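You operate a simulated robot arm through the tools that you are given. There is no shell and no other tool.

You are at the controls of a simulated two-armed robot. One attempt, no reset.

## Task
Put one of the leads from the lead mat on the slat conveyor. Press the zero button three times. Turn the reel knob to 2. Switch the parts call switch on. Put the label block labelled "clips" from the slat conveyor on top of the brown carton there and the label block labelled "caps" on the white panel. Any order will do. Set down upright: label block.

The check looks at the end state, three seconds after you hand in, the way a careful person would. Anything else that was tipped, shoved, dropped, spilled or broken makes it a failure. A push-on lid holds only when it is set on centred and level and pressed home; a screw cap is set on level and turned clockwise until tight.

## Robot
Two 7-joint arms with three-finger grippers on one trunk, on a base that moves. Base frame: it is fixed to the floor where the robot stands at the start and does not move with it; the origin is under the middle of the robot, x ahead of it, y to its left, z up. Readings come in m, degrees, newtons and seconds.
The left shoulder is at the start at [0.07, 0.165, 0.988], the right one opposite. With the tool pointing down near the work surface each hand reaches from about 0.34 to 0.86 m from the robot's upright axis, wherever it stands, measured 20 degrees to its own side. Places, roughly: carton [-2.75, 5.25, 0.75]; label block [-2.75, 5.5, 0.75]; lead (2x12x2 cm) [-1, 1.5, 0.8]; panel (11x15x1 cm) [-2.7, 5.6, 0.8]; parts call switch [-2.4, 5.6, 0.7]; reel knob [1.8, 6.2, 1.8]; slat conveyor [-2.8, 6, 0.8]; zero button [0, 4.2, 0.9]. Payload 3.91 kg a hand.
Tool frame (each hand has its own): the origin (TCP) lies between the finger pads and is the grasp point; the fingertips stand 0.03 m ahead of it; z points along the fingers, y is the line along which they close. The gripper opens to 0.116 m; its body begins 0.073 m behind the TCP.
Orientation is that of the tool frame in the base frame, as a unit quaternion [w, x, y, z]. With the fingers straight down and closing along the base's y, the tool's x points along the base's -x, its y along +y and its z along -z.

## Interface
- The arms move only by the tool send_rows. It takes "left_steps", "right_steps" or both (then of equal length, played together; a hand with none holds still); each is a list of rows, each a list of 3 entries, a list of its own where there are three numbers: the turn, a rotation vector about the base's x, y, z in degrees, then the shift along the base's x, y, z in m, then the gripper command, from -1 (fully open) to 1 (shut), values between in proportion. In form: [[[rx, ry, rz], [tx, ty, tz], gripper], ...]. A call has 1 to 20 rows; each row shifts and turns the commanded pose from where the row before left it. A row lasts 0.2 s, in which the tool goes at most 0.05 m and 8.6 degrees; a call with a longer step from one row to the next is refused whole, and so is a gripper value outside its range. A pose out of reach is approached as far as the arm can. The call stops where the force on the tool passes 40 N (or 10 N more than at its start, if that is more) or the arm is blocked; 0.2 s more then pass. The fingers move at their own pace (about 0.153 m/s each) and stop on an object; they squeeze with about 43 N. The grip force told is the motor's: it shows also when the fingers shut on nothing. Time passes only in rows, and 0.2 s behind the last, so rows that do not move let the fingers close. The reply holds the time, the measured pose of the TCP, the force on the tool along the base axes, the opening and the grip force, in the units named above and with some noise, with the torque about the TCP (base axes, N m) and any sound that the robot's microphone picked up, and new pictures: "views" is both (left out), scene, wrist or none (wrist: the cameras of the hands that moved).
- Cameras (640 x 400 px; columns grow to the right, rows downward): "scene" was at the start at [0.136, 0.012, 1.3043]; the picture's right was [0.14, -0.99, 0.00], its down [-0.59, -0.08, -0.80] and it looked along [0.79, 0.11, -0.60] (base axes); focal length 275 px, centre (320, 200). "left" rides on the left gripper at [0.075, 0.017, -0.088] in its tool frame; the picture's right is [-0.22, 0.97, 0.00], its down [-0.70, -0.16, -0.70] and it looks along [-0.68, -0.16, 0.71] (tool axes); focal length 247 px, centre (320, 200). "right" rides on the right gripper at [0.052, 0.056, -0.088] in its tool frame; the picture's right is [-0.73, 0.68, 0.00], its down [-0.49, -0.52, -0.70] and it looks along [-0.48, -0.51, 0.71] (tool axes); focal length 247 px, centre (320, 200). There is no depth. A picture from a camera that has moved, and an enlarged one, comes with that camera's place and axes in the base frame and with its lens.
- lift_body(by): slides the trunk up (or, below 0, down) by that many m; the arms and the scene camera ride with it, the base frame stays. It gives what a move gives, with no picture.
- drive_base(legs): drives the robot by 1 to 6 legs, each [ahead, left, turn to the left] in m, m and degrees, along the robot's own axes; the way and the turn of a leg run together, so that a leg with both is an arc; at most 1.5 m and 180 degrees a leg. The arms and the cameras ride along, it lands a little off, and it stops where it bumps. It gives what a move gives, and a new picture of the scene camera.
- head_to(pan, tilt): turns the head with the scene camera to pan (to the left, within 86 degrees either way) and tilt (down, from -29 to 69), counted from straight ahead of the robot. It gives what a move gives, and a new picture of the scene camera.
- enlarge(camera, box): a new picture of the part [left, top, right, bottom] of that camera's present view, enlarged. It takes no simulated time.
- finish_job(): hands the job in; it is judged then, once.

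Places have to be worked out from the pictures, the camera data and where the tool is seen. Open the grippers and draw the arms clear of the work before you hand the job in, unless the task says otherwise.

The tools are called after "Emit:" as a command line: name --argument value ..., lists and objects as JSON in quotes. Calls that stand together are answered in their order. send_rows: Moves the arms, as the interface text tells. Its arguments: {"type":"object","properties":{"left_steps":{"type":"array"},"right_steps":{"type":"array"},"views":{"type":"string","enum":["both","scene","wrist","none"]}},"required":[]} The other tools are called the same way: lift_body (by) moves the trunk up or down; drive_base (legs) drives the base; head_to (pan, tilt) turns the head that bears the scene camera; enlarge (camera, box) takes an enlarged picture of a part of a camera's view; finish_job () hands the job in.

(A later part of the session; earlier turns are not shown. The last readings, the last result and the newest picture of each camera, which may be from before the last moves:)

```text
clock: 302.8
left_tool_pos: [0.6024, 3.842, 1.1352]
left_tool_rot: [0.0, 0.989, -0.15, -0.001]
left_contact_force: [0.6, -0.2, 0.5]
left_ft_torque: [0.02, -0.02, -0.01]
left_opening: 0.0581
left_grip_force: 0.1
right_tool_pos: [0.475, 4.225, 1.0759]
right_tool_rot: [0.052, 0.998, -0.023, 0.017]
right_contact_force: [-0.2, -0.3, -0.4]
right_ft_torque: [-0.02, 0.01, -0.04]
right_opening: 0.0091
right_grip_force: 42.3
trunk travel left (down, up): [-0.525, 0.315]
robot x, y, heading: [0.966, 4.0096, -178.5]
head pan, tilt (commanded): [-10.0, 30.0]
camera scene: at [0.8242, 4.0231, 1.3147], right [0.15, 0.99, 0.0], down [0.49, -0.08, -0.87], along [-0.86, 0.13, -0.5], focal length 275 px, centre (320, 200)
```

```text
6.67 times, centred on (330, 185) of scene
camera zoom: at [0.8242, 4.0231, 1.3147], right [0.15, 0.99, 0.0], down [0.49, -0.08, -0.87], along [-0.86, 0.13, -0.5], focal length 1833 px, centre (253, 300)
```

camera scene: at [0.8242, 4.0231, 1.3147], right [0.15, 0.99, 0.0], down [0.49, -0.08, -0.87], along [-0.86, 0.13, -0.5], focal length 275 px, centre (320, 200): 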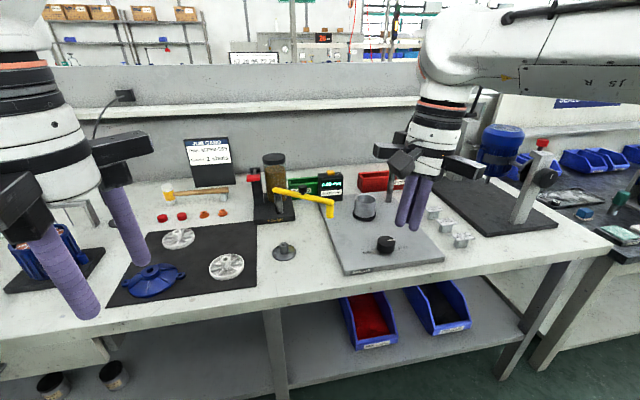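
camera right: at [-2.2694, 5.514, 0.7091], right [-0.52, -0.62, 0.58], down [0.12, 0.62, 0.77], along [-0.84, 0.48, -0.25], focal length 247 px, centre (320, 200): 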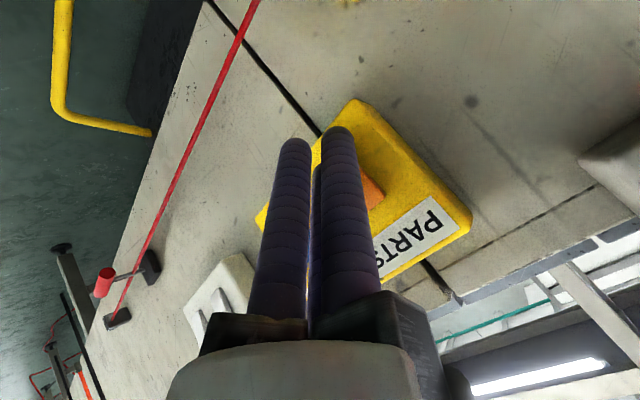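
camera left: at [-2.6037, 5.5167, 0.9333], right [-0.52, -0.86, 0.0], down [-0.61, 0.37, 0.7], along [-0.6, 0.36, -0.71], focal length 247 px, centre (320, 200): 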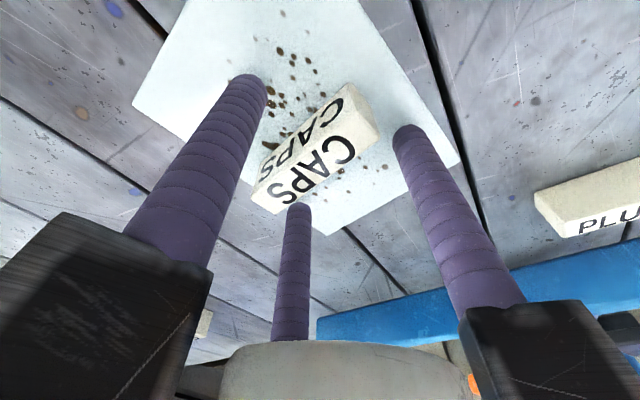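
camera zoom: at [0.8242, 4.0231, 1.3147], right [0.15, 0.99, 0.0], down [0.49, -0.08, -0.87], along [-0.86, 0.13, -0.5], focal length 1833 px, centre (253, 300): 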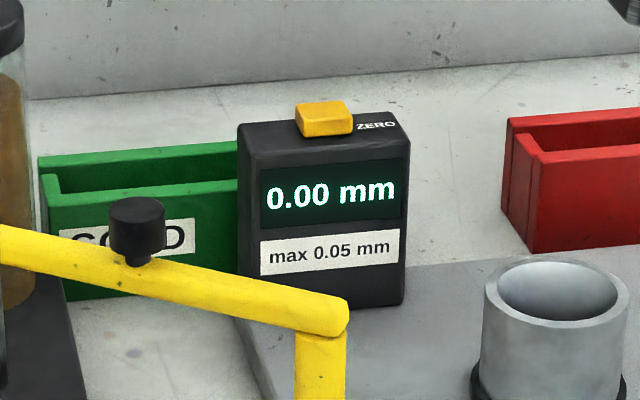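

The yellow key labelled ZERO is at about [-0.014, 4.185, 0.931]. I move 0.16 m closer (base stays clear of the table leg) and raise the trunk for reach.

Emit:
drive_base --legs '[[0.16, 0, -1.5]]'

Emit:
lift_body --by 0.15

Emit:
head_to --pan -10 --tilt 38

```text
clock: 304.2
left_tool_pos: [0.4402, 3.8524, 1.1351]
left_tool_rot: [0.0, 0.986, -0.164, 0.0]
left_contact_force: [-0.5, 0.4, 0.0]
left_ft_torque: [0.01, 0.0, 0.02]
left_opening: 0.0579
left_grip_force: 0.1
right_tool_pos: [0.3224, 4.2377, 1.0771]
right_tool_rot: [0.053, 0.998, -0.037, 0.016]
right_contact_force: [-0.6, 0.2, -0.7]
right_ft_torque: [-0.01, -0.03, -0.05]
right_opening: 0.0088
right_grip_force: 43.5
trunk travel left (down, up): [-0.525, 0.315]
robot x, y, heading: [0.804, 4.0099, 179.2]
head pan, tilt (commanded): [-10.0, 30.0]
camera scene: at [0.6655, 4.026, 1.3146], right [0.18, 0.98, 0.0], down [0.49, -0.09, -0.87], along [-0.85, 0.16, -0.5], focal length 275 px, centre (320, 200)
```

scene: 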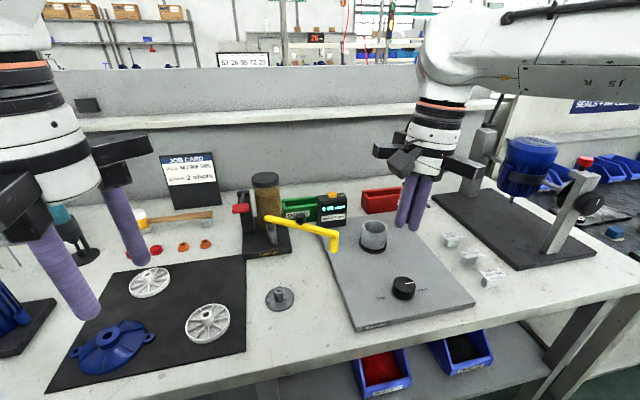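

```text
clock: 305.9
left_tool_pos: [0.4401, 3.8519, 1.2861]
left_tool_rot: [0.0, 0.986, -0.164, -0.001]
left_contact_force: [1.0, 0.5, 0.7]
left_ft_torque: [-0.02, 0.02, 0.04]
left_opening: 0.0576
left_grip_force: 0.1
right_tool_pos: [0.324, 4.2371, 1.226]
right_tool_rot: [0.053, 0.998, -0.037, 0.016]
right_contact_force: [0.1, -0.2, -0.2]
right_ft_torque: [0.02, -0.02, 0.02]
right_opening: 0.0092
right_grip_force: 42.9
trunk travel left (down, up): [-0.675, 0.165]
robot x, y, heading: [0.8085, 4.0101, 179.6]
head pan, tilt (commanded): [-10.0, 30.0]
```

```text
clock: 306.6
left_tool_pos: [0.4406, 3.852, 1.2863]
left_tool_rot: [0.0, 0.986, -0.165, 0.0]
left_contact_force: [-0.1, -0.8, 0.3]
left_ft_torque: [-0.01, 0.01, 0.0]
left_opening: 0.0579
left_grip_force: 0.0
right_tool_pos: [0.3228, 4.2377, 1.227]
right_tool_rot: [0.053, 0.998, -0.037, 0.016]
right_contact_force: [0.0, -0.5, 0.7]
right_ft_torque: [-0.03, -0.02, -0.02]
right_opening: 0.0089
right_grip_force: 43.3
trunk travel left (down, up): [-0.675, 0.165]
robot x, y, heading: [0.8071, 4.0098, 179.6]
head pan, tilt (commanded): [-10.0, 38.0]
camera scene: at [0.6702, 4.0253, 1.4524], right [0.18, 0.98, 0.0], down [0.61, -0.11, -0.79], along [-0.78, 0.14, -0.62], focal length 275 px, centre (320, 200)
```

scene: 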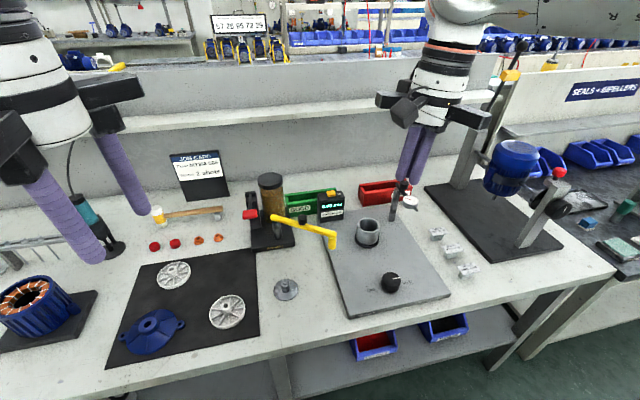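

Emit:
enlarge --camera "scene" --box '[290, 165, 430, 265]'

```text
4.00 times, centred on (360, 215) of scene
camera zoom: at [0.6702, 4.0253, 1.4524], right [0.18, 0.98, 0.0], down [0.61, -0.11, -0.79], along [-0.78, 0.14, -0.62], focal length 1100 px, centre (160, 140)
```

zoom: 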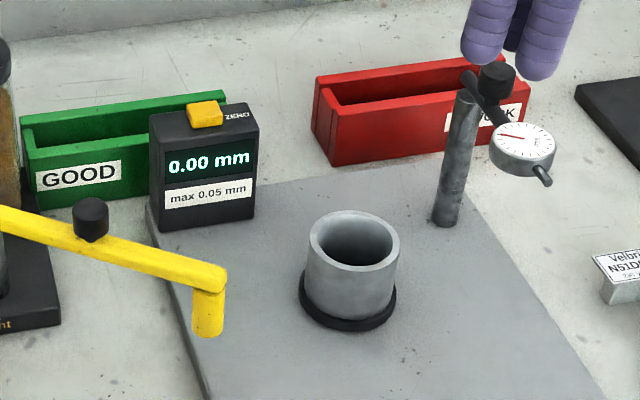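

The ZERO key refines to [-0.015, 4.187, 0.931]. I bring the right fist above it, pitched about 25° forward for reach, staying high.

Emit:
send_rows --right_steps '[[[0.76, 3.3, 0], [-0.042, -0.007, -0.012], 1], [[0.76, 3.3, 0], [-0.042, -0.007, -0.012], 1], [[0.76, 3.3, 0], [-0.042, -0.007, -0.012], 1], [[0.76, 3.3, 0], [-0.042, -0.007, -0.012], 1], [[0.76, 3.3, 0], [-0.042, -0.007, -0.012], 1], [[0.76, 3.3, 0], [-0.042, -0.007, -0.012], 1], [[0.76, 3.3, 0], [-0.042, -0.007, -0.012], 1], [[0.76, 3.3, 0], [-0.042, -0.007, -0.012], 1], [[0, 0, 0], [0, 0, 0], 1]]' --views "both"

Emit:
enlarge --camera "scene" --box '[260, 130, 420, 250]'

```text
clock: 308.6
left_tool_pos: [0.4409, 3.8524, 1.287]
left_tool_rot: [0.0, 0.986, -0.164, -0.001]
left_contact_force: [-0.2, 0.3, 0.1]
left_ft_torque: [-0.01, -0.02, -0.02]
left_opening: 0.0582
left_grip_force: 0.1
right_tool_pos: [-0.0088, 4.1819, 1.1334]
right_tool_rot: [0.008, 0.976, -0.025, -0.215]
right_contact_force: [0.2, 0.3, -0.5]
right_ft_torque: [-0.01, 0.03, 0.02]
right_opening: 0.0089
right_grip_force: 43.0
trunk travel left (down, up): [-0.675, 0.165]
robot x, y, heading: [0.8054, 4.0104, 179.5]
head pan, tilt (commanded): [-10.0, 38.0]
camera scene: at [0.6715, 4.0255, 1.4525], right [0.18, 0.98, 0.0], down [0.6, -0.11, -0.79], along [-0.78, 0.14, -0.62], focal length 275 px, centre (320, 200)
camera right: at [0.0728, 4.122, 1.1928], right [-0.69, -0.64, 0.33], down [-0.12, 0.55, 0.82], along [-0.71, 0.53, -0.46], focal length 247 px, centre (320, 200)
```

scene: 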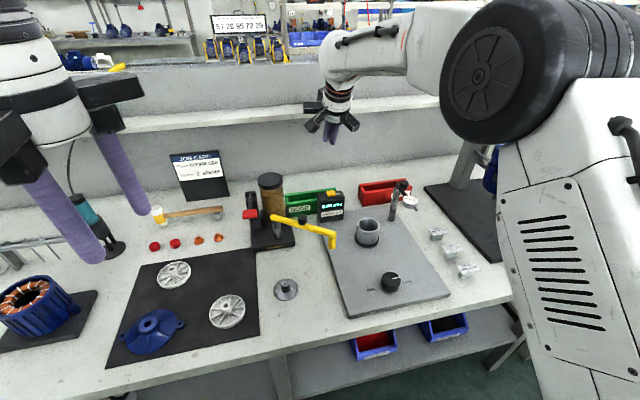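
right: 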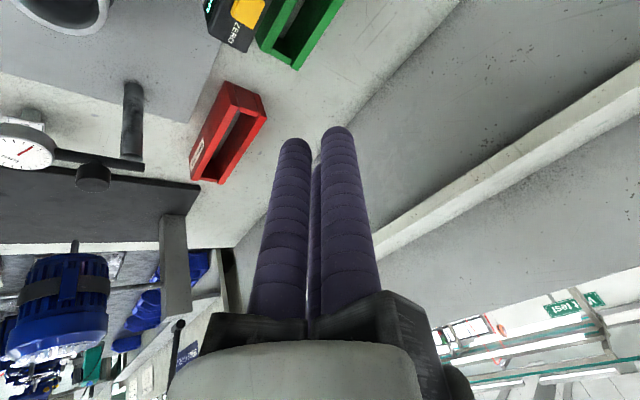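

```text
3.33 times, centred on (340, 190) of scene
camera zoom: at [0.6715, 4.0255, 1.4525], right [0.18, 0.98, 0.0], down [0.6, -0.11, -0.79], along [-0.78, 0.14, -0.62], focal length 916 px, centre (253, 233)
```

zoom: 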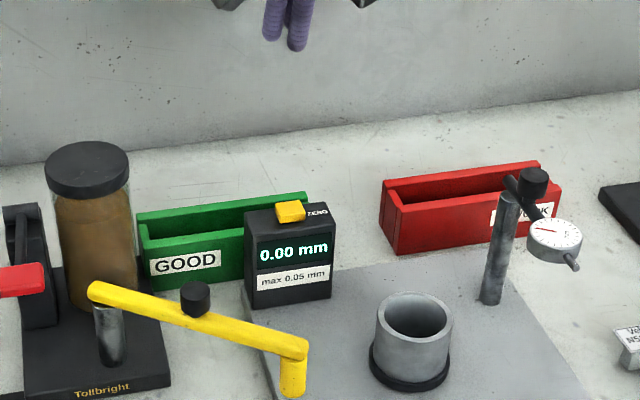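

Both cameras agree on the key's place ([-0.017, 4.188]). I descend to just above it.

Emit:
send_rows --right_steps '[[[0, 0, 0], [-0.008, 0, -0.04], 1], [[0, 0, 0], [0, 0, -0.045], 1], [[0, 0, 0], [0, 0, -0.04], 1], [[0, 0, 0], [0, 0, -0.023], 1], [[0, 0, 0], [0, 0, 0], 1]]' --views "both"

Emit:
enlarge --camera "scene" --box '[290, 150, 390, 230]'

```text
clock: 309.8
left_tool_pos: [0.4404, 3.8516, 1.2874]
left_tool_rot: [-0.001, 0.986, -0.164, -0.002]
left_contact_force: [-0.3, 0.0, 0.7]
left_ft_torque: [-0.01, -0.02, -0.01]
left_opening: 0.058
left_grip_force: 0.0
right_tool_pos: [-0.0188, 4.182, 0.9825]
right_tool_rot: [0.008, 0.976, -0.025, -0.214]
right_contact_force: [0.4, -0.5, 0.2]
right_ft_torque: [0.01, -0.01, 0.02]
right_opening: 0.0092
right_grip_force: 43.2
trunk travel left (down, up): [-0.675, 0.165]
robot x, y, heading: [0.8093, 4.0098, 179.6]
head pan, tilt (commanded): [-10.0, 38.0]
camera scene: at [0.671, 4.0252, 1.4524], right [0.18, 0.98, 0.0], down [0.61, -0.11, -0.79], along [-0.78, 0.14, -0.62], focal length 275 px, centre (320, 200)
camera right: at [0.0642, 4.1224, 1.0424], right [-0.7, -0.64, 0.32], down [-0.12, 0.55, 0.83], along [-0.71, 0.53, -0.46], focal length 247 px, centre (320, 200)
```

scene: 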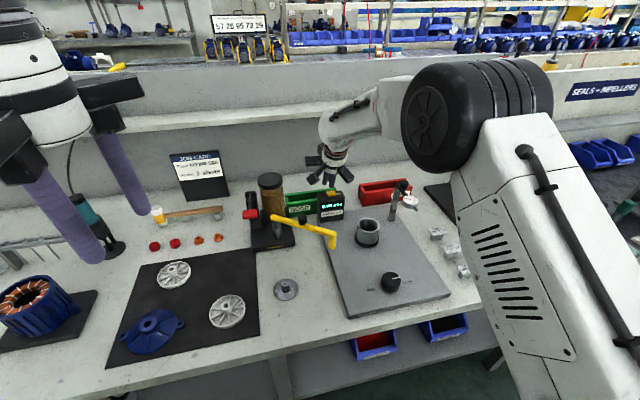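
right: 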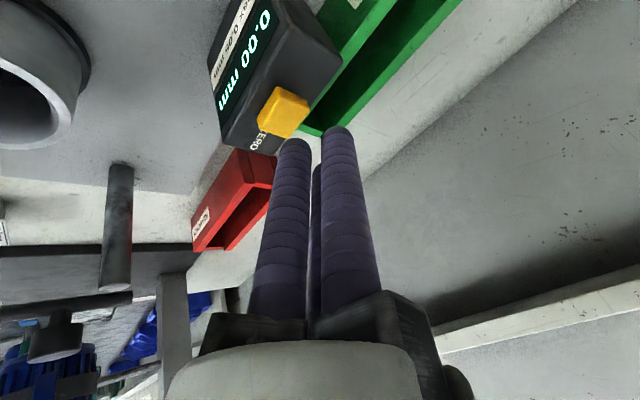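

```text
5.00 times, centred on (340, 190) of scene
camera zoom: at [0.671, 4.0252, 1.4524], right [0.18, 0.98, 0.0], down [0.61, -0.11, -0.79], along [-0.78, 0.14, -0.62], focal length 1375 px, centre (220, 250)
```

zoom: 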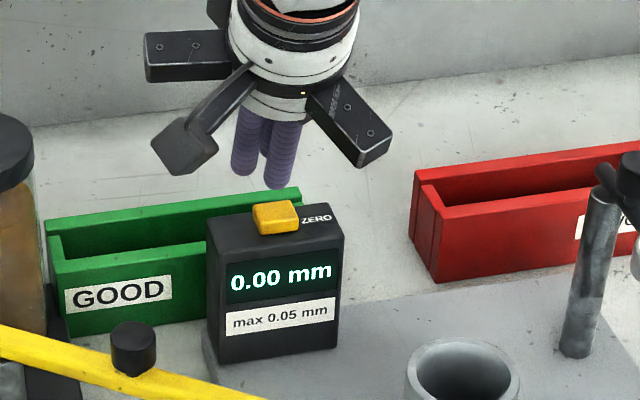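

The leading fingertip is directly above the key, about 2 cm up. I lower in small steps for the first press, listening for a click.

Emit:
send_rows --right_steps '[[[0, 0, 0], [0, 0, -0.01], 1], [[0, 0, 0], [0, 0, -0.005], 1], [[0, 0, 0], [0, 0, 0], 1]]' --views "none"

```text
clock: 310.6
left_tool_pos: [0.4395, 3.8515, 1.2867]
left_tool_rot: [0.0, 0.986, -0.164, 0.0]
left_contact_force: [0.1, -0.1, 0.7]
left_ft_torque: [0.01, -0.02, 0.04]
left_opening: 0.0579
left_grip_force: 0.1
right_tool_pos: [-0.0186, 4.1817, 0.9671]
right_tool_rot: [0.009, 0.976, -0.026, -0.214]
right_contact_force: [-1.1, 0.4, -0.4]
right_ft_torque: [0.03, 0.05, 0.02]
right_opening: 0.009
right_grip_force: 43.5
trunk travel left (down, up): [-0.675, 0.165]
robot x, y, heading: [0.8073, 4.0073, 179.5]
head pan, tilt (commanded): [-10.0, 38.0]
```

Emit:
send_rows --right_steps '[[[0, 0, 0], [0, 0, -0.003], 1], [[0, 0, 0], [0, 0, 0], 1]]' --views "none"

```text
clock: 311.2
left_tool_pos: [0.4397, 3.8534, 1.2853]
left_tool_rot: [-0.001, 0.986, -0.164, -0.001]
left_contact_force: [0.3, 0.6, 0.3]
left_ft_torque: [-0.01, -0.01, -0.02]
left_opening: 0.0581
left_grip_force: 0.1
right_tool_pos: [-0.0203, 4.1819, 0.9644]
right_tool_rot: [0.008, 0.976, -0.025, -0.215]
right_contact_force: [-0.6, 0.0, 0.5]
right_ft_torque: [-0.03, 0.03, -0.01]
right_opening: 0.0088
right_grip_force: 43.2
trunk travel left (down, up): [-0.675, 0.165]
robot x, y, heading: [0.8075, 4.0089, 179.4]
head pan, tilt (commanded): [-10.0, 38.0]
```

Not touching yet; 2 mm further.

Emit:
send_rows --right_steps '[[[0, 0, 0], [0, 0, -0.002], 1], [[0, 0, 0], [0, 0, 0], 1]]' --views "none"

```text
clock: 311.8
left_tool_pos: [0.4393, 3.8524, 1.2859]
left_tool_rot: [0.0, 0.986, -0.164, -0.001]
left_contact_force: [-0.1, -0.2, -0.7]
left_ft_torque: [0.01, -0.02, 0.03]
left_opening: 0.0579
left_grip_force: 0.1
right_tool_pos: [-0.0192, 4.1814, 0.9626]
right_tool_rot: [0.009, 0.976, -0.026, -0.214]
right_contact_force: [-0.1, -0.2, 0.3]
right_ft_torque: [0.0, 0.05, -0.01]
right_opening: 0.0091
right_grip_force: 42.9
trunk travel left (down, up): [-0.675, 0.165]
robot x, y, heading: [0.8067, 4.0106, 179.6]
head pan, tilt (commanded): [-10.0, 38.0]
```

Emit:
send_rows --right_steps '[[[0, 0, 0], [0, 0, -0.002], 1], [[0, 0, 0], [0, 0, 0], 1]]' --views "scene"

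Emit:
enlarge --camera "scene" --box '[300, 165, 370, 215]'

```text
clock: 312.4
left_tool_pos: [0.4392, 3.8528, 1.2863]
left_tool_rot: [0.001, 0.986, -0.165, -0.001]
left_contact_force: [0.1, 0.3, 0.7]
left_ft_torque: [-0.02, -0.02, 0.03]
left_opening: 0.0576
left_grip_force: 0.0
right_tool_pos: [-0.0192, 4.181, 0.9606]
right_tool_rot: [0.009, 0.976, -0.025, -0.214]
right_contact_force: [-0.4, -0.5, 0.5]
right_ft_torque: [0.01, 0.03, 0.05]
right_opening: 0.0091
right_grip_force: 43.0
trunk travel left (down, up): [-0.675, 0.165]
robot x, y, heading: [0.8089, 4.0136, 179.4]
head pan, tilt (commanded): [-10.0, 38.0]
camera scene: at [0.6704, 4.0251, 1.4524], right [0.18, 0.98, 0.0], down [0.61, -0.11, -0.79], along [-0.78, 0.14, -0.62], focal length 275 px, centre (320, 200)
```

scene: 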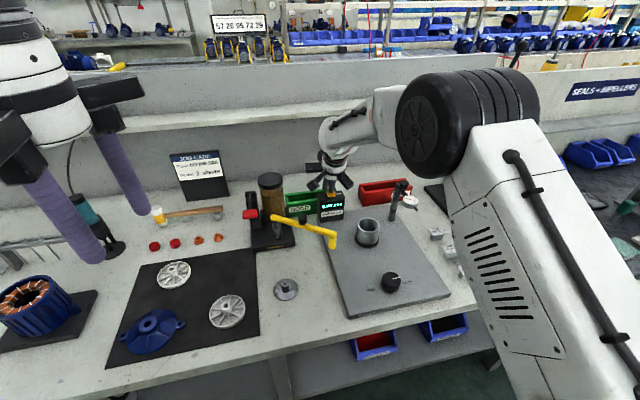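

```text
8.00 times, centred on (335, 190) of scene
camera zoom: at [0.6704, 4.0251, 1.4524], right [0.18, 0.98, 0.0], down [0.61, -0.11, -0.79], along [-0.78, 0.14, -0.62], focal length 2199 px, centre (200, 280)
```

zoom: 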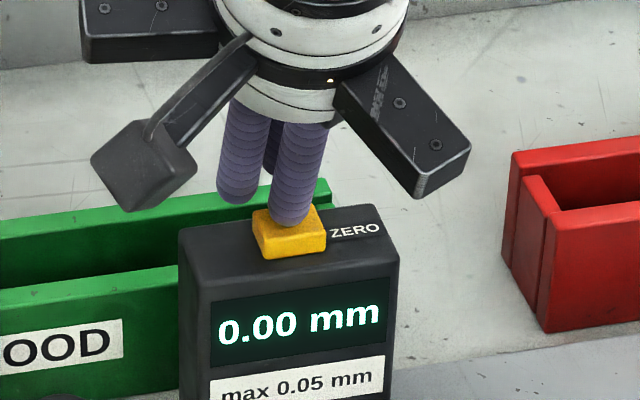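

The fingertip is right at the key. I keep pressing down 2 mm at a time.

Emit:
send_rows --right_steps '[[[0, 0, 0], [0, 0, -0.002], 1], [[0, 0, 0], [0, 0, -0.001], 1], [[0, 0, 0], [0, 0, 0], 1]]' --views "none"

```text
clock: 313.2
left_tool_pos: [0.4408, 3.8516, 1.2851]
left_tool_rot: [0.0, 0.986, -0.165, -0.001]
left_contact_force: [-0.4, -0.5, -0.2]
left_ft_torque: [0.0, 0.0, 0.02]
left_opening: 0.0578
left_grip_force: 0.1
right_tool_pos: [-0.021, 4.1817, 0.9589]
right_tool_rot: [0.008, 0.976, -0.025, -0.215]
right_contact_force: [0.5, 0.0, 3.0]
right_ft_torque: [-0.01, -0.03, 0.0]
right_opening: 0.0091
right_grip_force: 43.0
trunk travel left (down, up): [-0.675, 0.165]
robot x, y, heading: [0.8025, 4.0131, 179.6]
head pan, tilt (commanded): [-10.0, 38.0]
heard: click
```

First click (3 N). I release by rising 8 mm and check whether it's only one click per press.

Emit:
send_rows --right_steps '[[[0, 0, 0], [0, 0, 0.008], 1], [[0, 0, 0], [0, 0, 0], 1], [[0, 0, 0], [0, 0, 0], 1]]' --views "none"

Emit:
enlarge --camera "scene" --box '[300, 165, 370, 215]'

```text
clock: 314.0
left_tool_pos: [0.4408, 3.852, 1.2863]
left_tool_rot: [0.001, 0.986, -0.164, 0.0]
left_contact_force: [-0.3, 0.3, -0.1]
left_ft_torque: [-0.02, 0.01, 0.01]
left_opening: 0.0578
left_grip_force: 0.1
right_tool_pos: [-0.0204, 4.1824, 0.9654]
right_tool_rot: [0.009, 0.976, -0.025, -0.214]
right_contact_force: [-0.2, 0.0, 0.1]
right_ft_torque: [-0.02, -0.02, 0.0]
right_opening: 0.0087
right_grip_force: 42.8
trunk travel left (down, up): [-0.675, 0.165]
robot x, y, heading: [0.806, 4.0099, 179.8]
head pan, tilt (commanded): [-10.0, 38.0]
```

```text
8.00 times, centred on (335, 190) of scene
camera zoom: at [0.6701, 4.0252, 1.4523], right [0.18, 0.98, 0.0], down [0.61, -0.11, -0.79], along [-0.78, 0.14, -0.62], focal length 2199 px, centre (200, 280)
```

zoom: 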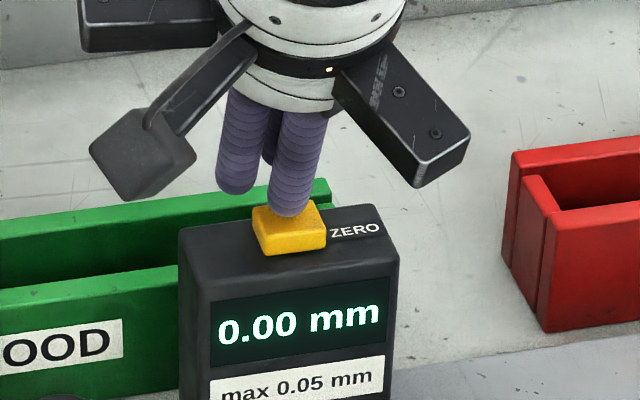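

Release was silent, so one click equals one press. Second press: down the same distance.

Emit:
send_rows --right_steps '[[[0, 0, 0], [0, 0, -0.006], 1], [[0, 0, 0], [0, 0, -0.002], 1], [[0, 0, 0], [0, 0, 0], 1]]' --views "none"

```text
clock: 314.8
left_tool_pos: [0.4407, 3.8516, 1.2851]
left_tool_rot: [0.0, 0.986, -0.164, -0.001]
left_contact_force: [-0.1, -0.6, -0.4]
left_ft_torque: [0.01, 0.03, 0.02]
left_opening: 0.0582
left_grip_force: 0.1
right_tool_pos: [-0.0198, 4.182, 0.9592]
right_tool_rot: [0.008, 0.977, -0.025, -0.214]
right_contact_force: [1.3, -0.3, 1.7]
right_ft_torque: [-0.02, -0.03, 0.06]
right_opening: 0.009
right_grip_force: 43.0
trunk travel left (down, up): [-0.675, 0.165]
robot x, y, heading: [0.8064, 4.0108, 179.6]
head pan, tilt (commanded): [-10.0, 38.0]
heard: click
```

Second click. I release again and then press a third time.

Emit:
send_rows --right_steps '[[[0, 0, 0], [0, 0, 0.008], 1], [[0, 0, 0], [0, 0, 0], 1], [[0, 0, 0], [0, 0, 0], 1]]' --views "none"

Emit:
send_rows --right_steps '[[[0, 0, 0], [0, 0, -0.006], 1], [[0, 0, 0], [0, 0, -0.002], 1], [[0, 0, 0], [0, 0, 0], 1]]' --views "none"

```text
clock: 315.6
left_tool_pos: [0.4403, 3.8527, 1.2855]
left_tool_rot: [0.0, 0.986, -0.164, -0.001]
left_contact_force: [0.1, -0.2, 0.2]
left_ft_torque: [0.02, 0.02, 0.0]
left_opening: 0.0583
left_grip_force: 0.1
right_tool_pos: [-0.02, 4.182, 0.9654]
right_tool_rot: [0.008, 0.976, -0.026, -0.214]
right_contact_force: [1.4, -0.4, -0.1]
right_ft_torque: [0.0, 0.0, 0.04]
right_opening: 0.0091
right_grip_force: 43.2
trunk travel left (down, up): [-0.675, 0.165]
robot x, y, heading: [0.8041, 4.0099, 179.6]
head pan, tilt (commanded): [-10.0, 38.0]
```

```text
clock: 316.4
left_tool_pos: [0.4407, 3.8513, 1.2867]
left_tool_rot: [0.001, 0.986, -0.164, -0.001]
left_contact_force: [1.1, 0.0, 0.2]
left_ft_torque: [0.0, -0.01, 0.0]
left_opening: 0.0581
left_grip_force: 0.0
right_tool_pos: [-0.0213, 4.1818, 0.9579]
right_tool_rot: [0.008, 0.976, -0.026, -0.215]
right_contact_force: [-0.4, 0.5, 2.9]
right_ft_torque: [0.04, 0.0, 0.0]
right_opening: 0.0091
right_grip_force: 42.9
trunk travel left (down, up): [-0.675, 0.165]
robot x, y, heading: [0.808, 4.0091, 179.6]
head pan, tilt (commanded): [-10.0, 38.0]
heard: click
```

Third click: the zero button has been pressed three times. I rise straight up and retract.

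Emit:
send_rows --right_steps '[[[0, 0, 0], [0, 0, 0.03], 1], [[0, 0, 0], [0, 0, 0.045], 1], [[0, 0, 0], [0, 0, 0.045], 1], [[0, 0, 0], [0, 0, 0.045], 1], [[0, -3.3, 0], [0.042, 0.007, 0.012], 1], [[0, -3.3, 0], [0.042, 0.007, 0.012], 1], [[0, -3.3, 0], [0.042, 0.007, 0.012], 1], [[0, -3.3, 0], [0.042, 0.007, 0.012], 1], [[0, -3.3, 0], [0.042, 0.007, 0.012], 1], [[0, -3.3, 0], [0.042, 0.007, 0.0], 1], [[0, -3.3, 0], [0.042, 0.007, 0], 1], [[0, -2, 0], [0.04, 0.007, 0], 1], [[0, 0, 0], [0, 0, 0], 1]]' --views "scene"

```text
clock: 319.2
left_tool_pos: [0.4407, 3.8546, 1.2867]
left_tool_rot: [0.0, 0.987, -0.163, 0.0]
left_contact_force: [-0.1, 0.5, -0.6]
left_ft_torque: [-0.07, -0.01, -0.01]
left_opening: 0.0579
left_grip_force: 0.1
right_tool_pos: [0.3145, 4.2412, 1.1809]
right_tool_rot: [0.003, 1.0, -0.026, 0.004]
right_contact_force: [-0.3, 0.5, -0.2]
right_ft_torque: [-0.01, -0.04, 0.01]
right_opening: 0.009
right_grip_force: 42.9
trunk travel left (down, up): [-0.675, 0.165]
robot x, y, heading: [0.805, 4.0089, 179.6]
head pan, tilt (commanded): [-10.0, 38.0]
camera scene: at [0.6699, 4.0284, 1.4523], right [0.18, 0.98, 0.0], down [0.61, -0.11, -0.79], along [-0.77, 0.14, -0.62], focal length 275 px, centre (320, 200)
```

scene: 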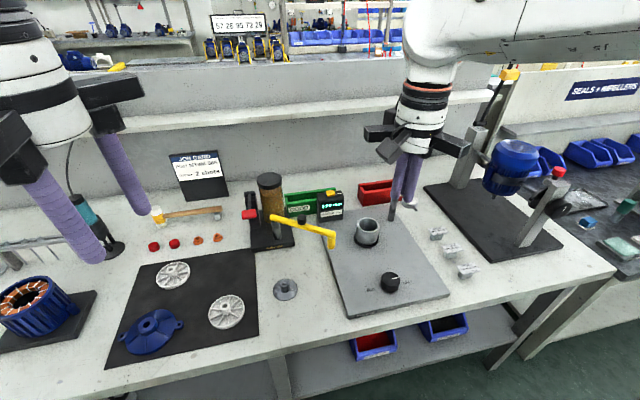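

Now the reel knob. I back off to the middle of the aisle and turn to face +y, then look up to the right.

Emit:
drive_base --legs '[[-0.17, 0, 0], [0, 0, -90]]'

Emit:
head_to --pan -20 --tilt 0

```text
clock: 324.6
left_tool_pos: [0.8291, 4.3783, 1.2858]
left_tool_rot: [0.001, -0.572, 0.82, 0.001]
left_contact_force: [0.9, -0.1, 0.0]
left_ft_torque: [-0.02, -0.02, -0.01]
left_opening: 0.0581
left_grip_force: 0.1
right_tool_pos: [1.2171, 4.4957, 1.1813]
right_tool_rot: [-0.004, -0.679, 0.734, 0.0]
right_contact_force: [-0.7, 0.3, 0.0]
right_ft_torque: [0.0, -0.01, 0.02]
right_opening: 0.0089
right_grip_force: 42.7
trunk travel left (down, up): [-0.675, 0.165]
robot x, y, heading: [0.9782, 4.0106, 88.3]
head pan, tilt (commanded): [-10.0, 38.0]
camera scene: at [0.9959, 4.143, 1.4523], right [0.98, -0.2, 0.0], down [-0.12, -0.6, -0.79], along [0.16, 0.77, -0.62], focal length 275 px, centre (320, 200)
```

scene: 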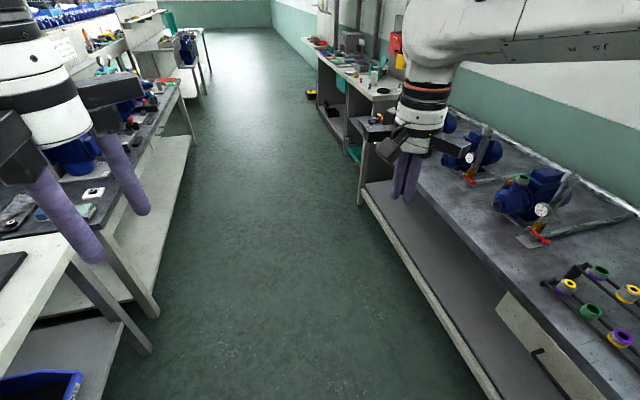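

```text
clock: 325.6
left_tool_pos: [0.8281, 4.3777, 1.286]
left_tool_rot: [0.001, -0.572, 0.82, 0.0]
left_contact_force: [-0.1, 0.1, 0.9]
left_ft_torque: [0.05, 0.02, 0.0]
left_opening: 0.0581
left_grip_force: 0.0
right_tool_pos: [1.2173, 4.4935, 1.181]
right_tool_rot: [-0.004, -0.68, 0.733, -0.001]
right_contact_force: [0.0, 0.0, -0.1]
right_ft_torque: [0.01, 0.0, -0.03]
right_opening: 0.0089
right_grip_force: 42.8
trunk travel left (down, up): [-0.675, 0.165]
robot x, y, heading: [0.9798, 4.0087, 88.5]
head pan, tilt (commanded): [-20.0, 0.0]
camera scene: at [1.0116, 4.1422, 1.513], right [0.93, -0.37, 0.0], down [0.0, 0.0, -1.0], along [0.37, 0.93, 0.0], focal length 275 px, centre (320, 200)
```

scene: 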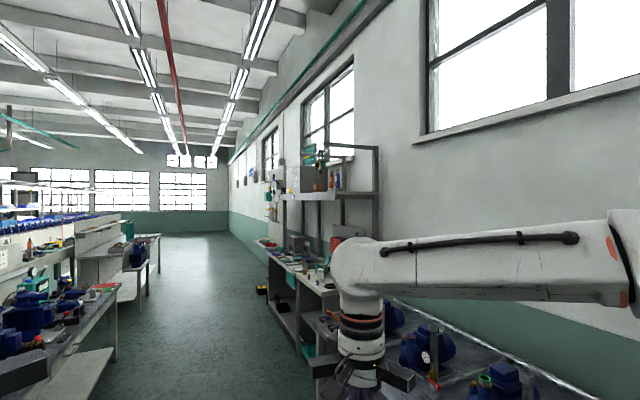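

The knob's listed place projects to about (317, 164), at the wall shelf. I enlarge there.

Emit:
enlarge --camera "scene" --box '[250, 120, 400, 240]'

Emit:
enlarge --camera "scene" --box '[280, 135, 350, 210]'

```text
3.33 times, centred on (325, 180) of scene
camera zoom: at [1.0116, 4.1422, 1.513], right [0.93, -0.37, 0.0], down [0.0, 0.0, -1.0], along [0.37, 0.93, 0.0], focal length 916 px, centre (303, 267)
```

zoom: 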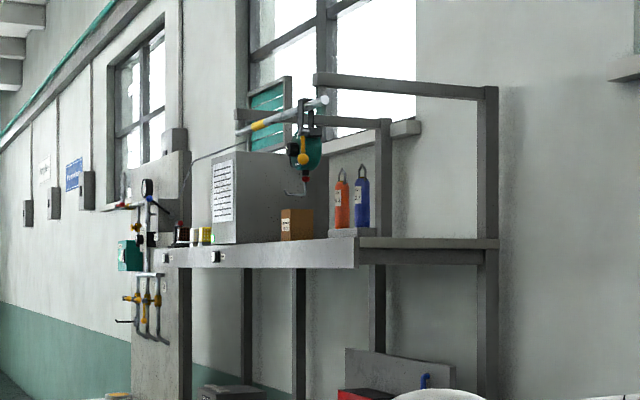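

```text
5.33 times, centred on (315, 172) of scene
camera zoom: at [1.0116, 4.1422, 1.513], right [0.93, -0.37, 0.0], down [0.0, 0.0, -1.0], along [0.37, 0.93, 0.0], focal length 1466 px, centre (347, 347)
```

zoom: 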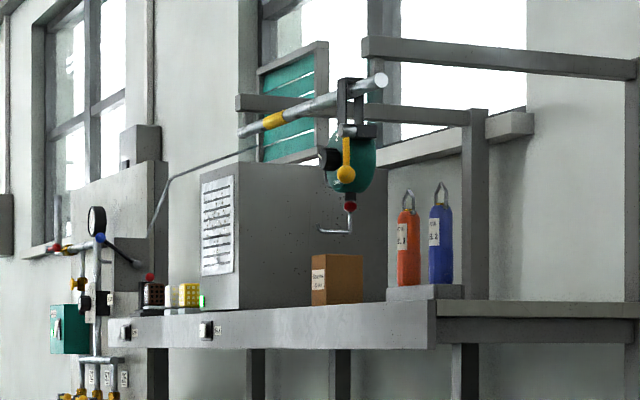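

A teal hanging reel with a black knob and a yellow lever hangs over the wall bench. I drive closer up the aisle and look again.

Emit:
drive_base --legs '[[1.3, 0.03, 1.5]]'

Emit:
head_to --pan -45 --tilt -10

```text
clock: 332.0
left_tool_pos: [0.7881, 5.6342, 1.2855]
left_tool_rot: [0.0, -0.592, 0.806, 0.0]
left_contact_force: [-0.1, 0.1, -0.3]
left_ft_torque: [0.01, 0.01, -0.01]
left_opening: 0.0583
left_grip_force: 0.0
right_tool_pos: [1.1689, 5.7711, 1.1797]
right_tool_rot: [-0.004, -0.698, 0.716, 0.0]
right_contact_force: [0.3, -0.4, 0.1]
right_ft_torque: [0.01, 0.0, 0.03]
right_opening: 0.0088
right_grip_force: 42.7
trunk travel left (down, up): [-0.675, 0.165]
robot x, y, heading: [0.9542, 5.2727, 91.0]
head pan, tilt (commanded): [-20.0, 0.0]
camera scene: at [0.9814, 5.4077, 1.5131], right [0.95, -0.32, 0.0], down [0.0, 0.0, -1.0], along [0.32, 0.95, 0.0], focal length 275 px, centre (320, 200)
```

scene: 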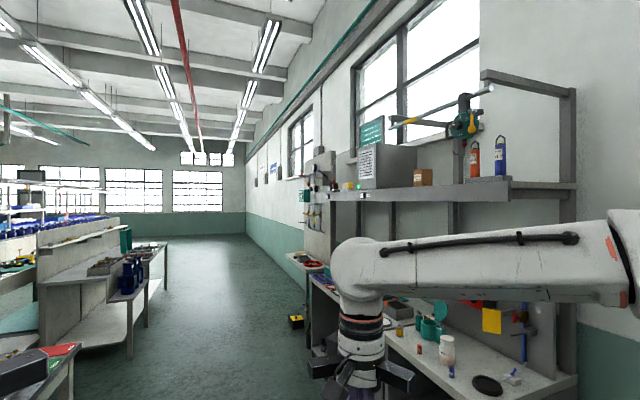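

```text
clock: 332.9
left_tool_pos: [0.7862, 5.6352, 1.2866]
left_tool_rot: [0.0, -0.592, 0.806, 0.001]
left_contact_force: [0.2, 0.9, -0.2]
left_ft_torque: [-0.05, -0.01, 0.0]
left_opening: 0.0581
left_grip_force: 0.1
right_tool_pos: [1.1703, 5.77, 1.1819]
right_tool_rot: [-0.004, -0.697, 0.717, -0.001]
right_contact_force: [-0.5, -0.3, 0.0]
right_ft_torque: [0.04, -0.01, -0.02]
right_opening: 0.0088
right_grip_force: 42.7
trunk travel left (down, up): [-0.675, 0.165]
robot x, y, heading: [0.9581, 5.2723, 91.1]
head pan, tilt (commanded): [-45.0, -10.0]
camera scene: at [1.0106, 5.3833, 1.5283], right [0.72, -0.69, 0.0], down [0.12, 0.12, -0.98], along [0.68, 0.71, 0.17], focal length 275 px, centre (320, 200)
```

scene: 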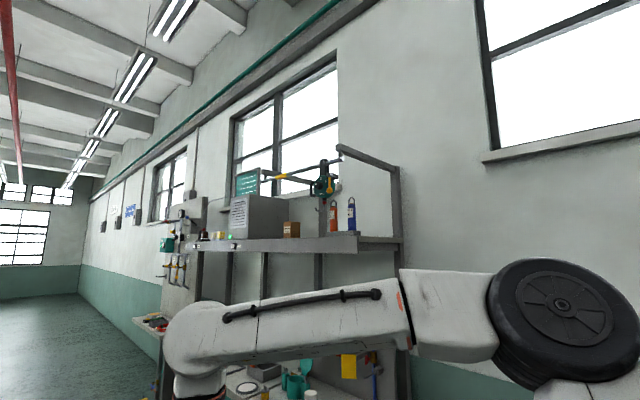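

Emit:
enlarge --camera "scene" --box '[270, 145, 380, 230]'

Emit:
enlarge --camera "scene" --box '[300, 155, 350, 205]'

```text
4.71 times, centred on (325, 188) of scene
camera zoom: at [1.0106, 5.3833, 1.5283], right [0.72, -0.69, 0.0], down [0.12, 0.12, -0.98], along [0.68, 0.71, 0.17], focal length 1294 px, centre (296, 259)
```

zoom: 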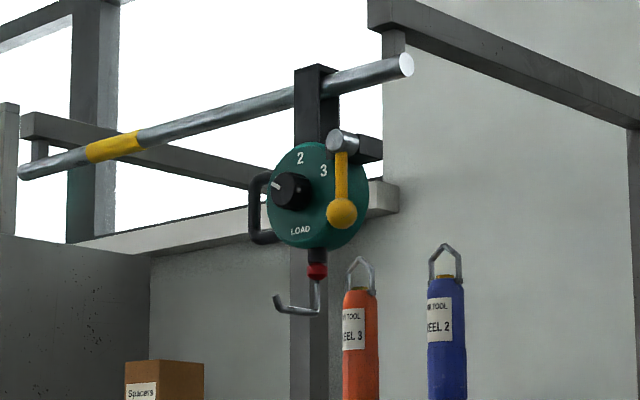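

```text
8.00 times, centred on (325, 180) of scene
camera zoom: at [1.0106, 5.3833, 1.5283], right [0.72, -0.69, 0.0], down [0.12, 0.12, -0.98], along [0.68, 0.71, 0.17], focal length 2199 px, centre (280, 360)
```

zoom: 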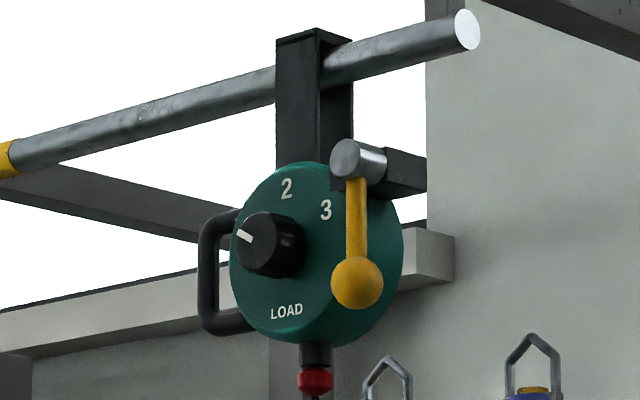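

The reel's black knob has a white pointer now left of "2" (positions 2 and 3 visible, 1 presumably hidden). A yellow pendulum and a handle are near it. I go abreast of it and face it to see the dial straight on.

Emit:
drive_base --legs '[[0.85, 0, -1], [0, 0, -90]]'

Emit:
head_to --pan 0 --tilt -15

```text
clock: 341.3
left_tool_pos: [1.3035, 6.2862, 1.2859]
left_tool_rot: [0.001, 0.157, 0.988, -0.001]
left_contact_force: [0.1, -0.1, 0.6]
left_ft_torque: [-0.03, 0.03, -0.01]
left_opening: 0.0581
left_grip_force: 0.0
right_tool_pos: [1.4357, 5.9016, 1.1825]
right_tool_rot: [-0.004, 0.02, 1.0, 0.001]
right_contact_force: [0.3, -0.9, 0.5]
right_ft_torque: [0.0, 0.02, 0.01]
right_opening: 0.009
right_grip_force: 42.7
trunk travel left (down, up): [-0.675, 0.165]
robot x, y, heading: [0.938, 6.1206, 0.4]
head pan, tilt (commanded): [-45.0, -10.0]
camera scene: at [1.0498, 6.0644, 1.5283], right [-0.7, -0.71, 0.0], down [0.12, -0.12, -0.98], along [0.7, -0.69, 0.17], focal length 275 px, centre (320, 200)
```

scene: 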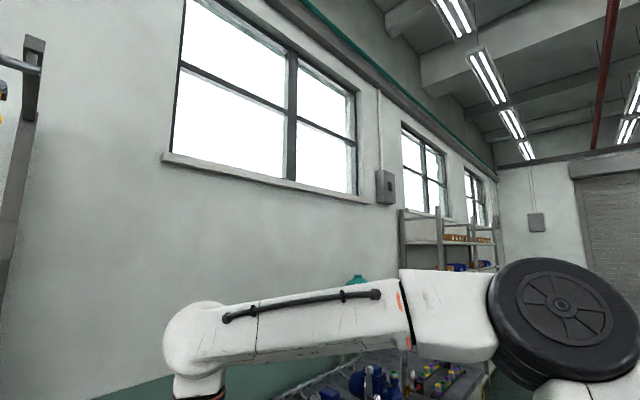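

```text
clock: 342.4
left_tool_pos: [1.3031, 6.2874, 1.2878]
left_tool_rot: [0.001, 0.157, 0.988, -0.001]
left_contact_force: [-0.9, -0.5, -0.1]
left_ft_torque: [0.0, -0.01, -0.01]
left_opening: 0.0583
left_grip_force: 0.0
right_tool_pos: [1.4349, 5.9011, 1.1819]
right_tool_rot: [-0.003, 0.02, 1.0, 0.002]
right_contact_force: [-0.6, 0.6, 0.9]
right_ft_torque: [-0.02, 0.0, -0.03]
right_opening: 0.0089
right_grip_force: 42.5
trunk travel left (down, up): [-0.675, 0.165]
robot x, y, heading: [0.9402, 6.123, 0.3]
head pan, tilt (commanded): [0.0, -15.0]
camera scene: at [1.0703, 6.124, 1.5355], right [0.01, -1.0, 0.0], down [0.26, 0.0, -0.97], along [0.97, 0.01, 0.26], focal length 275 px, centre (320, 200)
```

scene: 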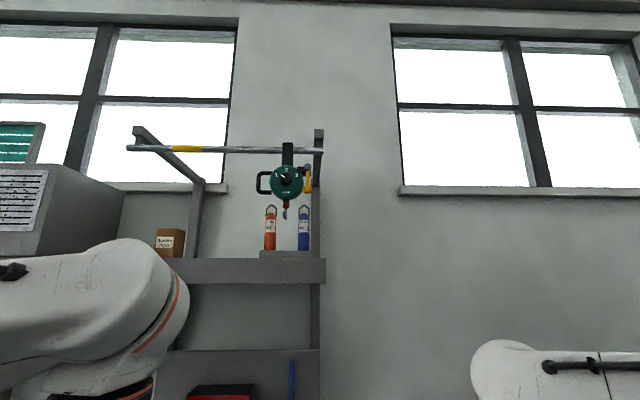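

The dial now faces me squarely. I enlarge it.

Emit:
enlarge --camera "scene" --box '[245, 135, 335, 220]'

Emit:
enlarge --camera "scene" --box '[262, 155, 312, 205]'

```text
4.71 times, centred on (290, 178) of scene
camera zoom: at [1.0703, 6.124, 1.5355], right [0.01, -1.0, 0.0], down [0.26, 0.0, -0.97], along [0.97, 0.01, 0.26], focal length 1294 px, centre (461, 306)
```

zoom: 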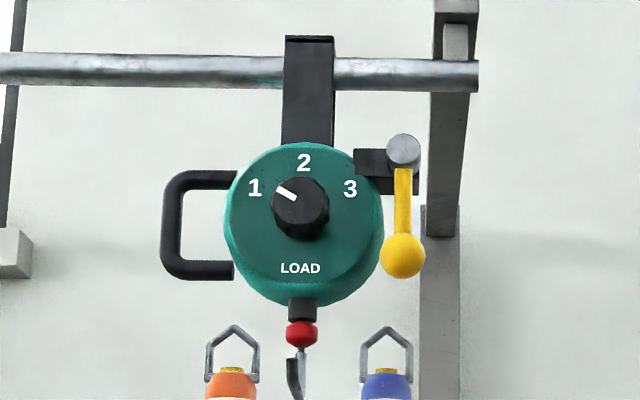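

```text
8.00 times, centred on (287, 180) of scene
camera zoom: at [1.0703, 6.124, 1.5355], right [0.01, -1.0, 0.0], down [0.26, 0.0, -0.97], along [0.97, 0.01, 0.26], focal length 2199 px, centre (584, 360)
```

zoom: 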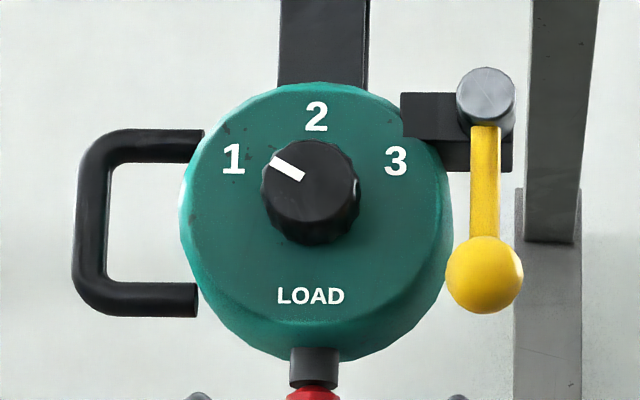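

The dial faces me: pointer at "1" (60° left of up), "2" straight up. Triangulated knob face centre ≈ [1.82, 6.226, 1.80], Ø ≈ 3.5 cm; the yellow ball hangs 7 cm off its axis. Turning to 2 means +60° about +x (clockwise as seen by me). I check the floor clearance in front before moving in.

Emit:
head_to --pan 0 --tilt 55

```text
clock: 343.8
left_tool_pos: [1.3042, 6.2855, 1.2865]
left_tool_rot: [0.001, 0.157, 0.988, 0.0]
left_contact_force: [-0.2, 0.1, 0.7]
left_ft_torque: [-0.02, 0.02, -0.03]
left_opening: 0.0579
left_grip_force: 0.1
right_tool_pos: [1.4357, 5.9023, 1.1807]
right_tool_rot: [-0.003, 0.02, 1.0, 0.002]
right_contact_force: [0.4, 0.2, -0.1]
right_ft_torque: [-0.02, -0.05, -0.01]
right_opening: 0.0091
right_grip_force: 42.3
trunk travel left (down, up): [-0.675, 0.165]
robot x, y, heading: [0.9382, 6.124, 0.8]
head pan, tilt (commanded): [0.0, 55.0]
camera scene: at [1.062, 6.1241, 1.4287], right [0.01, -1.0, 0.0], down [-0.82, -0.01, -0.57], along [0.57, 0.0, -0.82], focal length 275 px, centre (320, 200)
```

scene: 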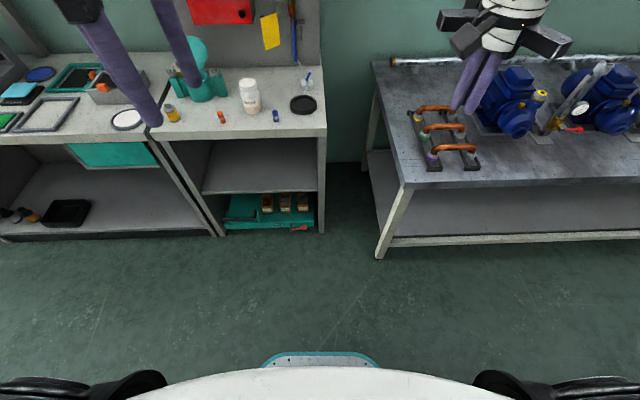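

My base front reaches only ~0.26 m ahead of the axis, and the benches start at x ≈ 1.54/1.75, so there is room. I raise the trunk to its top and move in to about [1.10, 6.05].

Emit:
lift_body --by 0.16

Emit:
drive_base --legs '[[0.16, -0.075, -0.8]]'

Emit:
head_to --pan 10 --tilt -10

```text
clock: 345.6
left_tool_pos: [1.3034, 6.286, 1.4453]
left_tool_rot: [0.001, 0.157, 0.988, 0.0]
left_contact_force: [0.2, -0.4, -0.8]
left_ft_torque: [-0.02, 0.02, -0.02]
left_opening: 0.0578
left_grip_force: 0.1
right_tool_pos: [1.435, 5.9019, 1.3414]
right_tool_rot: [-0.004, 0.02, 1.0, 0.002]
right_contact_force: [0.8, 0.0, 0.5]
right_ft_torque: [-0.04, 0.0, 0.02]
right_opening: 0.0092
right_grip_force: 42.9
trunk travel left (down, up): [-0.835, 0.005]
robot x, y, heading: [0.9427, 6.1235, 0.5]
head pan, tilt (commanded): [0.0, 55.0]
```

```text
clock: 347.1
left_tool_pos: [1.4649, 6.2077, 1.4468]
left_tool_rot: [0.002, 0.163, 0.987, -0.001]
left_contact_force: [-1.1, 0.6, 0.3]
left_ft_torque: [-0.03, -0.01, 0.0]
left_opening: 0.0579
left_grip_force: 0.1
right_tool_pos: [1.5915, 5.8227, 1.3426]
right_tool_rot: [-0.001, 0.025, 1.0, 0.002]
right_contact_force: [-0.6, 0.1, 1.0]
right_ft_torque: [0.0, -0.04, 0.0]
right_opening: 0.0093
right_grip_force: 43.0
trunk travel left (down, up): [-0.835, 0.005]
robot x, y, heading: [1.1002, 6.0486, -0.2]
head pan, tilt (commanded): [0.0, 55.0]
camera scene: at [1.2206, 6.0494, 1.5891], right [-0.01, -1.0, 0.0], down [-0.82, 0.0, -0.58], along [0.58, 0.0, -0.82], focal length 275 px, centre (320, 200)
```

scene: 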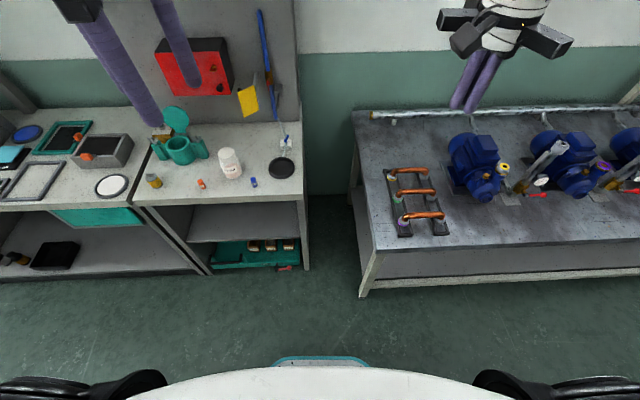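

```text
clock: 348.5
left_tool_pos: [1.4669, 6.2068, 1.4453]
left_tool_rot: [0.0, 0.164, 0.987, 0.0]
left_contact_force: [0.1, -0.2, 0.8]
left_ft_torque: [-0.02, 0.04, 0.0]
left_opening: 0.0582
left_grip_force: 0.0
right_tool_pos: [1.5957, 5.8211, 1.3421]
right_tool_rot: [-0.003, 0.026, 1.0, 0.001]
right_contact_force: [-0.1, 0.7, 0.1]
right_ft_torque: [-0.02, 0.03, 0.0]
right_opening: 0.009
right_grip_force: 43.1
trunk travel left (down, up): [-0.835, 0.005]
robot x, y, heading: [1.0963, 6.0493, -0.3]
head pan, tilt (commanded): [10.0, -10.0]
camera scene: at [1.236, 6.0619, 1.6882], right [0.17, -0.99, 0.0], down [0.17, 0.03, -0.98], along [0.97, 0.17, 0.17], focal length 275 px, centre (320, 200)
```

scene: 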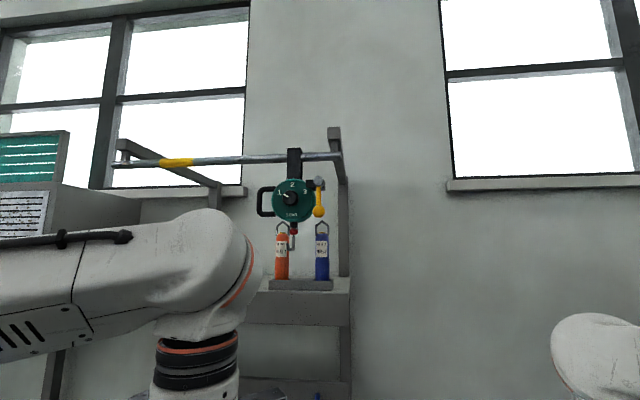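

Emit:
enlarge --camera "scene" --box '[250, 140, 350, 240]'

```text
4.00 times, centred on (300, 190) of scene
camera zoom: at [1.236, 6.0619, 1.6882], right [0.17, -0.99, 0.0], down [0.17, 0.03, -0.98], along [0.97, 0.17, 0.17], focal length 1100 px, centre (400, 240)
```

zoom: 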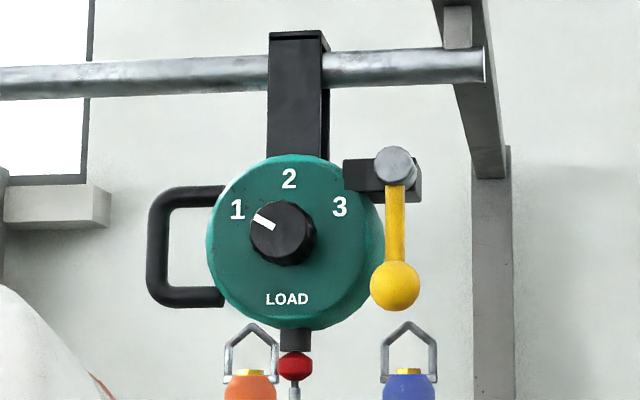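

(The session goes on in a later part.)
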